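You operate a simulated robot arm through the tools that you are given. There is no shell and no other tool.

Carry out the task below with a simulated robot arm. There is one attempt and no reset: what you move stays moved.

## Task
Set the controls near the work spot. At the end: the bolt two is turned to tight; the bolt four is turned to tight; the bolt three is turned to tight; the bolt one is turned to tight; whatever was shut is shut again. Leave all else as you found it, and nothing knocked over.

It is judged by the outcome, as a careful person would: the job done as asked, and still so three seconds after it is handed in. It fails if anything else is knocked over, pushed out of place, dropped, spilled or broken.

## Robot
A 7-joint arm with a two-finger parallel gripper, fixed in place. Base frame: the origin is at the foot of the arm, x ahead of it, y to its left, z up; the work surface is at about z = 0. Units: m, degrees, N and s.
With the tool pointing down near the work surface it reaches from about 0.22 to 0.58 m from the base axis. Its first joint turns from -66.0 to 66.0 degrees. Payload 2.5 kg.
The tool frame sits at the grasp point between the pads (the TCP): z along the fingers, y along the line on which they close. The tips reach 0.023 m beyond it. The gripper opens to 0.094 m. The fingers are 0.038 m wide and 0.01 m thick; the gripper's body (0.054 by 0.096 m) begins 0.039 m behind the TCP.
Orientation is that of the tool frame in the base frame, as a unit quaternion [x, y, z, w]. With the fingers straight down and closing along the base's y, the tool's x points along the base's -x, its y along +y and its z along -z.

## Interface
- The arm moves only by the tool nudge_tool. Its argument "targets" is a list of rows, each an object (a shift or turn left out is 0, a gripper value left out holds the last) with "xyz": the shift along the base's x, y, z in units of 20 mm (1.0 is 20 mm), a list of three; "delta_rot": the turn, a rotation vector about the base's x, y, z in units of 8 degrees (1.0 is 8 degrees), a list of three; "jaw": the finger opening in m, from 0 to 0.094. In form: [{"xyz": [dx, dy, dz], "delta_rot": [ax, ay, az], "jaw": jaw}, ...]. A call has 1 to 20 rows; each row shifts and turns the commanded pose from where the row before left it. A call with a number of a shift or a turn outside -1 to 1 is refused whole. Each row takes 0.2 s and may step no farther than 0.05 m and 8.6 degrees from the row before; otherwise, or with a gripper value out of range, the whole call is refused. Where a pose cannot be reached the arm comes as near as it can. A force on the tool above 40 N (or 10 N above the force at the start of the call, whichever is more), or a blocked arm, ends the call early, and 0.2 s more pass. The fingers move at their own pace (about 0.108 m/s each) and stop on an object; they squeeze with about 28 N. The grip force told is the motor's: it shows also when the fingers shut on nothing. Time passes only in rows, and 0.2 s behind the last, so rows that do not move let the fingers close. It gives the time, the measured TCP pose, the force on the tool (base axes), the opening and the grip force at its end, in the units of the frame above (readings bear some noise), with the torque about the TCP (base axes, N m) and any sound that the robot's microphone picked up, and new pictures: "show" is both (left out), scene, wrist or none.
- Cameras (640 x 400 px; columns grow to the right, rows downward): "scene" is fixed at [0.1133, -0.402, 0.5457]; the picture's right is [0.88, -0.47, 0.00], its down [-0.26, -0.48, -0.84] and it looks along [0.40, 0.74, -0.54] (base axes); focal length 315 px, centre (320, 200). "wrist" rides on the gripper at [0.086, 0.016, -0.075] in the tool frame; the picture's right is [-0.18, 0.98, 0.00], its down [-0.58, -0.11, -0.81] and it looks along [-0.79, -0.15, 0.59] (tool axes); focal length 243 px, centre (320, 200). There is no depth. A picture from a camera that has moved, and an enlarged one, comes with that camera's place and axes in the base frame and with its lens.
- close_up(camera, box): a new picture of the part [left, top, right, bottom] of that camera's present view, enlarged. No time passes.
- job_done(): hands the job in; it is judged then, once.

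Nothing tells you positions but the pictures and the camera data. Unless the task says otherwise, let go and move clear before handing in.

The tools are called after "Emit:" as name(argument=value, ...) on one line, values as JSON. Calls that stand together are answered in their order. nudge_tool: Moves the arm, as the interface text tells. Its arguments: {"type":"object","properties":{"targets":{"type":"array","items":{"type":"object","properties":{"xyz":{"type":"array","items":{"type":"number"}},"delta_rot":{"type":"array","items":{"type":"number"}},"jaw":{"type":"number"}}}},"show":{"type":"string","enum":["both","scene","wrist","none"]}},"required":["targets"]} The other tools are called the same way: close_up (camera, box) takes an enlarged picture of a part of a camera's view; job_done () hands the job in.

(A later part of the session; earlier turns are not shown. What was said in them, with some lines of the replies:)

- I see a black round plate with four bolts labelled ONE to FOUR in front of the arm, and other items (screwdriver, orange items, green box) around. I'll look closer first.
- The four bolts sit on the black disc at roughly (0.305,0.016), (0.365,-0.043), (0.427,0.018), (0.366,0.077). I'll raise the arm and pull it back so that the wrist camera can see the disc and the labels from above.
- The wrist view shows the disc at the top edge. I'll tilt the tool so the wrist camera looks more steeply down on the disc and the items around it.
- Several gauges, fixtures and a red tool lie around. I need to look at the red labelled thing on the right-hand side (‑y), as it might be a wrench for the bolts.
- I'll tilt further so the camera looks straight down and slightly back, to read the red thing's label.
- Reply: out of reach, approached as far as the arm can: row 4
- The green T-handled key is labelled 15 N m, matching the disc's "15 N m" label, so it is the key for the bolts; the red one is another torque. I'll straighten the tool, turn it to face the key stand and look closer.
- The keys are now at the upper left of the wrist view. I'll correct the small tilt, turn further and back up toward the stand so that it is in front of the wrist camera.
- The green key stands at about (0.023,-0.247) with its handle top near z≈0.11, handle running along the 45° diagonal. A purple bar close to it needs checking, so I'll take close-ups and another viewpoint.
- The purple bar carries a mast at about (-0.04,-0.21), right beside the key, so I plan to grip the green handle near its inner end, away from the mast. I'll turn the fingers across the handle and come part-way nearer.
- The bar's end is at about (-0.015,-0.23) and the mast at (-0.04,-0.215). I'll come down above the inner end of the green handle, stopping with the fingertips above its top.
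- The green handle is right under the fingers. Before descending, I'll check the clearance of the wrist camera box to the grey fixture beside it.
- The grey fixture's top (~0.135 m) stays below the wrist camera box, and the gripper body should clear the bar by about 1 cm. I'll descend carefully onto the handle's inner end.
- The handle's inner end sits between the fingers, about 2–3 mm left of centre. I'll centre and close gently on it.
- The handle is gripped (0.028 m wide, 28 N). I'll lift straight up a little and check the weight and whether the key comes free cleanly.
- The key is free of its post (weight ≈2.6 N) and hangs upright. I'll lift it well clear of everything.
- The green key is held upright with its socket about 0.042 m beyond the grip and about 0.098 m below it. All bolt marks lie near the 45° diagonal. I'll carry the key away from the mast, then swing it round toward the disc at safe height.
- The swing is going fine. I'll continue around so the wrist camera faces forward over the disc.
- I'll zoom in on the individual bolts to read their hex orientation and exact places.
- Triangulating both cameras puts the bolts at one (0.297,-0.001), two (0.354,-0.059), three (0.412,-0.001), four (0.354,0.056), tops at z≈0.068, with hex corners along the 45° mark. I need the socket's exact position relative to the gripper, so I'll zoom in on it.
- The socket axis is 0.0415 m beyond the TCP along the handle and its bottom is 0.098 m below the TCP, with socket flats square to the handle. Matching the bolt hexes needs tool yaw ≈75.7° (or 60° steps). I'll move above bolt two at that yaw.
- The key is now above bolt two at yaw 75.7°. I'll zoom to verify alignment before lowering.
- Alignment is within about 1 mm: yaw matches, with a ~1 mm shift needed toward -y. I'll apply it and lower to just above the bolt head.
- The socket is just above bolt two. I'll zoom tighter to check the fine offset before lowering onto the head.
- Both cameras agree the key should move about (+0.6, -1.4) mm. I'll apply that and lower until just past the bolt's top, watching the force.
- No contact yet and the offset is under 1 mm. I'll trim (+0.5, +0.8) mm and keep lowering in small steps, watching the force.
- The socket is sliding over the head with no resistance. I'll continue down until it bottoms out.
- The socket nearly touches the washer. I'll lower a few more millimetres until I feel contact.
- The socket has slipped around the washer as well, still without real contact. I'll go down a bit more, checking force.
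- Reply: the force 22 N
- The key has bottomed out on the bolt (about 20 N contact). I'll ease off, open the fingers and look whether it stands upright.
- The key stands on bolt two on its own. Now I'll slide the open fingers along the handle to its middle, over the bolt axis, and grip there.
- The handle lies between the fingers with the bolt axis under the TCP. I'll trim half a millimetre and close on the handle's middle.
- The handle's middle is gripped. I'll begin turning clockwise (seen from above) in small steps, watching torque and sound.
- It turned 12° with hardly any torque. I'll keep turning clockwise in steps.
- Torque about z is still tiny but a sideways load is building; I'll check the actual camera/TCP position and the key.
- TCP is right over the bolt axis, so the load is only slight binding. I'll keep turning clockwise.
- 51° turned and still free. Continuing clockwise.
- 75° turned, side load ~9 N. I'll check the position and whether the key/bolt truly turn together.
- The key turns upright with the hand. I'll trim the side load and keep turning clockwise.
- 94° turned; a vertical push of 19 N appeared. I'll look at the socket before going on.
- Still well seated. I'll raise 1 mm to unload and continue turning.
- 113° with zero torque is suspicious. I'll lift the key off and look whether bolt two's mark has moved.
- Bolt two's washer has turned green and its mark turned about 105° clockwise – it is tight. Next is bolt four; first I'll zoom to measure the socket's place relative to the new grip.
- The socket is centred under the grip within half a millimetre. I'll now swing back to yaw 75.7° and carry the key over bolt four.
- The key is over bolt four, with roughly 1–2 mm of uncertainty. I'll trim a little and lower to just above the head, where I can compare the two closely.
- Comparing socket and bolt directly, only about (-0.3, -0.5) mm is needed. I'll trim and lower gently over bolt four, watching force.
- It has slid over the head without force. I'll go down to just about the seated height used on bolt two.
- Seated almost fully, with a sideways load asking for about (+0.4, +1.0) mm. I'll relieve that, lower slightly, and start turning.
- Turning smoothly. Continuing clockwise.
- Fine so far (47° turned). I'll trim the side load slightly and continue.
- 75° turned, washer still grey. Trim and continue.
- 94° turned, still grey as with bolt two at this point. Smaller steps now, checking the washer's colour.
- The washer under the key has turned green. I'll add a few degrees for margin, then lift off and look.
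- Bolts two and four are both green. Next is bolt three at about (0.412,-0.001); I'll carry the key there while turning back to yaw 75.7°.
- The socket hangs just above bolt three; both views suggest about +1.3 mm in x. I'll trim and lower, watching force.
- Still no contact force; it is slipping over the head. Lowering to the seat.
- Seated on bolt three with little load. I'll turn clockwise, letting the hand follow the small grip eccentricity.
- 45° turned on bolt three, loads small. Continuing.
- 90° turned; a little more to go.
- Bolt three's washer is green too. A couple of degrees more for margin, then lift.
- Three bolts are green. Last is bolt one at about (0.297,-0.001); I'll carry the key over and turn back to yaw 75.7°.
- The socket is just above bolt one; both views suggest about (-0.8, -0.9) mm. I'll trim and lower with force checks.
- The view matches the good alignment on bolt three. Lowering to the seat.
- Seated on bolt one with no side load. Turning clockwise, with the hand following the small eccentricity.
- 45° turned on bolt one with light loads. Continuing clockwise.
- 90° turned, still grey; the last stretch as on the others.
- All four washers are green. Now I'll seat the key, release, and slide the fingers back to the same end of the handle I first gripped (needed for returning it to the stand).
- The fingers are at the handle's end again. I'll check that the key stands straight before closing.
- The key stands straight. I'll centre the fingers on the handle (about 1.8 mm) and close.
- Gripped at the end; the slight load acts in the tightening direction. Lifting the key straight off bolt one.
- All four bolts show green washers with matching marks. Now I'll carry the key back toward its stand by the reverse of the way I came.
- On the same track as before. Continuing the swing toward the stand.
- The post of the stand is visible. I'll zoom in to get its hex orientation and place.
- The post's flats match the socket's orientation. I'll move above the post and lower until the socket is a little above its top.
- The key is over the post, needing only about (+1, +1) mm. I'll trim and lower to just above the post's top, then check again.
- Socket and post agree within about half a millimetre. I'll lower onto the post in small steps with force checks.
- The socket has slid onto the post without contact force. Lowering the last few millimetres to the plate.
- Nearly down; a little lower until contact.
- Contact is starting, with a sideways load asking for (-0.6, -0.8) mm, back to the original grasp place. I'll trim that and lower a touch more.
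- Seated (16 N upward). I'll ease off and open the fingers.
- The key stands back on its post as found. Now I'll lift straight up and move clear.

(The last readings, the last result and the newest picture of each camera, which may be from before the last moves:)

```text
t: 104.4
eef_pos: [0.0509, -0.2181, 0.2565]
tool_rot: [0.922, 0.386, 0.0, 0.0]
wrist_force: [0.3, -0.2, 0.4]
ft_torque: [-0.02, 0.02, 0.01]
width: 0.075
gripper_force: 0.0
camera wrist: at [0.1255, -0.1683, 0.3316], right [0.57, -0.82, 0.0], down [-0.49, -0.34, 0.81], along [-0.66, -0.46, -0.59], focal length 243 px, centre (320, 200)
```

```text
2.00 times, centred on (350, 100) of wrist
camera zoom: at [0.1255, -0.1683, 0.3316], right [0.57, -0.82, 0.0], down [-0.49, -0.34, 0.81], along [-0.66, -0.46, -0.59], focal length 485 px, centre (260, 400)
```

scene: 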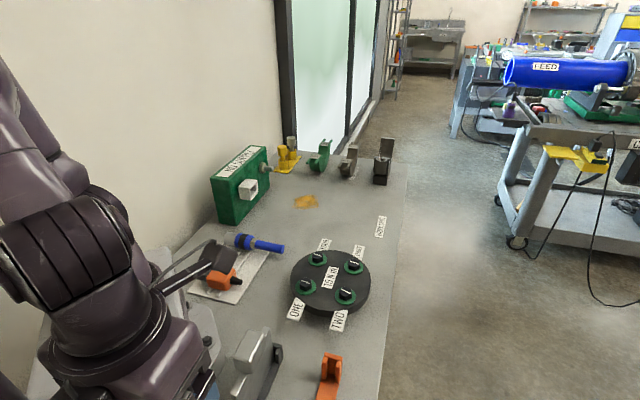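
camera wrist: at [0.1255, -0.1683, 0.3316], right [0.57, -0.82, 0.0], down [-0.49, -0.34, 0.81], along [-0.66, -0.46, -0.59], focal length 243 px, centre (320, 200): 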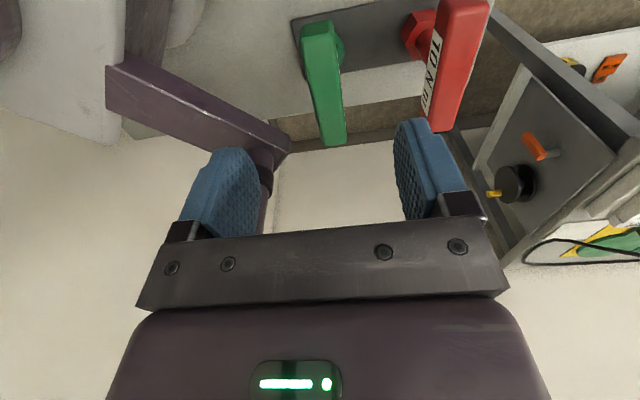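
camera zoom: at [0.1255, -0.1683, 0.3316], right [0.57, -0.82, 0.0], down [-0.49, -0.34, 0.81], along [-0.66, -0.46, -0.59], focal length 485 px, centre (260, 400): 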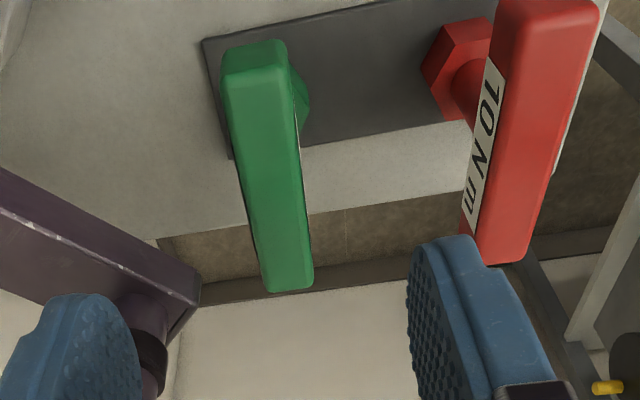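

The key is back and upright, red key untouched. I'll withdraw to a clear pose and check the final state of everything.

Emit:
nudge_tool(targets=[{"xyz": [0.9, 0.1, 0.5]}, {"xyz": [0.9, 0.1, 0.5]}, {"xyz": [0.9, 0.1, 0.5]}, {"xyz": [0.6, 0.4, 0.4], "delta_rot": [0, 0, 0.9]}, {"xyz": [0.6, 0.5, 0.3], "delta_rot": [0, 0, 0.95]}, {"xyz": [0.5, 0.55, 0.3], "delta_rot": [0, 0, 0.95]}, {"xyz": [0.5, 0.55, 0.3], "delta_rot": [0, 0, 0.95]}, {"xyz": [0.5, 0.55, 0.2], "delta_rot": [0, 0, 0.95]}, {"xyz": [0.5, 0.55, 0.1], "delta_rot": [0, 0, 0.95]}, {"xyz": [0.5, 0.55, 0.1], "delta_rot": [0, 0, 0.95]}, {"xyz": [0.4, 0.5, 0.1], "delta_rot": [0, 0, 0.93]}, {"xyz": [0.4, 0.5, 0.1], "delta_rot": [0, 0, 0.93]}, {"xyz": [0.4, 0.5, 0.1], "delta_rot": [0, 0, 0.93]}, {"xyz": [0.4, 0.5, 0.1], "delta_rot": [0, 0, 0.93]}, {"xyz": [0.4, 0.5, 0.1], "delta_rot": [0, 0, 0.93]}, {"xyz": [0.4, 0.5, 0.1], "delta_rot": [0, 0, 0.93]}])

Emit:
close_up(camera="scene", box=[280, 220, 390, 320])

Emit:
close_up(camera="scene", box=[180, 220, 400, 400])

```text
t: 107.8
eef_pos: [0.2265, -0.077, 0.3333]
tool_rot: [0.317, 0.948, 0.0, -0.001]
wrist_force: [1.5, -0.9, -0.2]
ft_torque: [0.01, 0.02, 0.0]
width: 0.0749
gripper_force: 0.1
camera wrist: at [0.1697, -0.0135, 0.4084], right [0.74, 0.67, 0.0], down [0.4, -0.44, 0.81], along [0.54, -0.59, -0.59], focal length 243 px, centre (320, 200)
```

scene: 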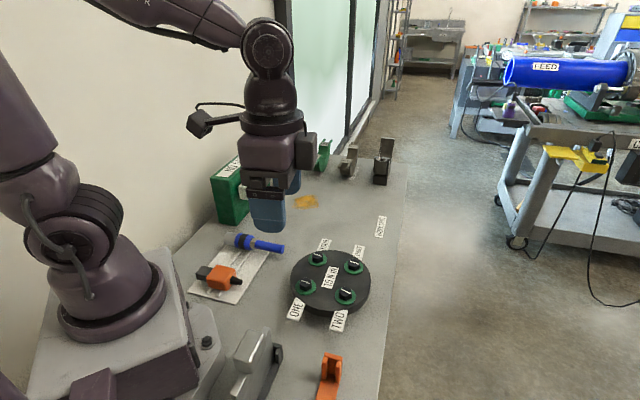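
wrist: 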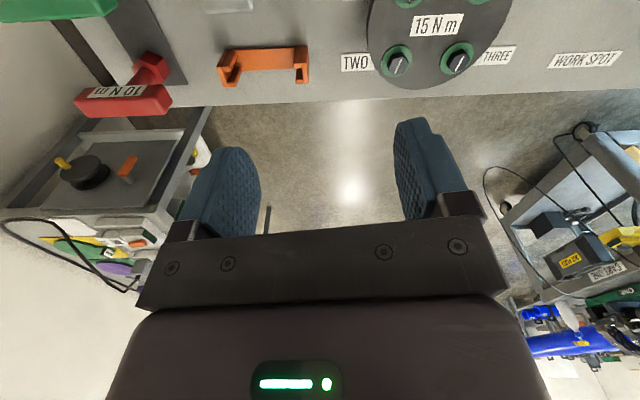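

```text
4.00 times, centred on (335, 270) of scene
camera zoom: at [0.1133, -0.402, 0.5457], right [0.88, -0.47, 0.0], down [-0.26, -0.48, -0.84], along [0.4, 0.74, -0.54], focal length 1261 px, centre (260, -80)
```

zoom: 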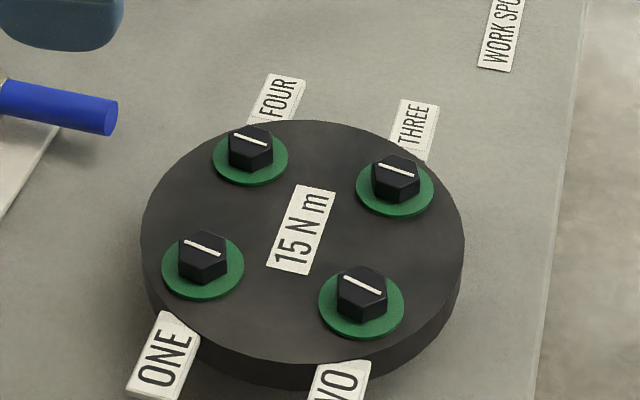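

```text
2.22 times, centred on (290, 310) of scene
camera zoom: at [0.1133, -0.402, 0.5457], right [0.88, -0.47, 0.0], down [-0.26, -0.48, -0.84], along [0.4, 0.74, -0.54], focal length 701 px, centre (387, -44)
```

zoom: 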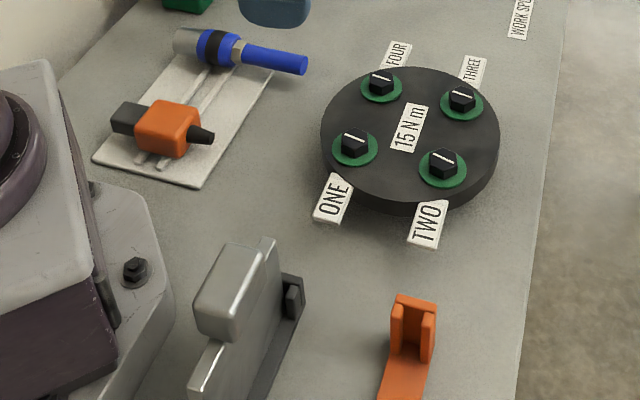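

All four bolts are green with their marks in line, the green key is back on its post, and the other items stand where they were. The gripper is empty and clear, so I'll hand the job in.

Emit:
job_done()

```text
The job is handed in.
```

All four bolts are turned to tight and the job is handed in. I used the green 15 N m key, which matches the label on the disc, and worked in the order two, four, three, one.

- **Bolts:** I turned each one clockwise until its washer went from grey to green. In the final check all four were green with their marks lined up. I took green to mean tight, because there was no click and almost no torque reading.
- **Key:** it is back on its post in the stand, upright and facing the same way as before.
- **Everything else:** I opened nothing, so there was nothing to shut again. In the final pictures nothing else appeared moved or knocked over. The gripper is empty and clear of the bench.
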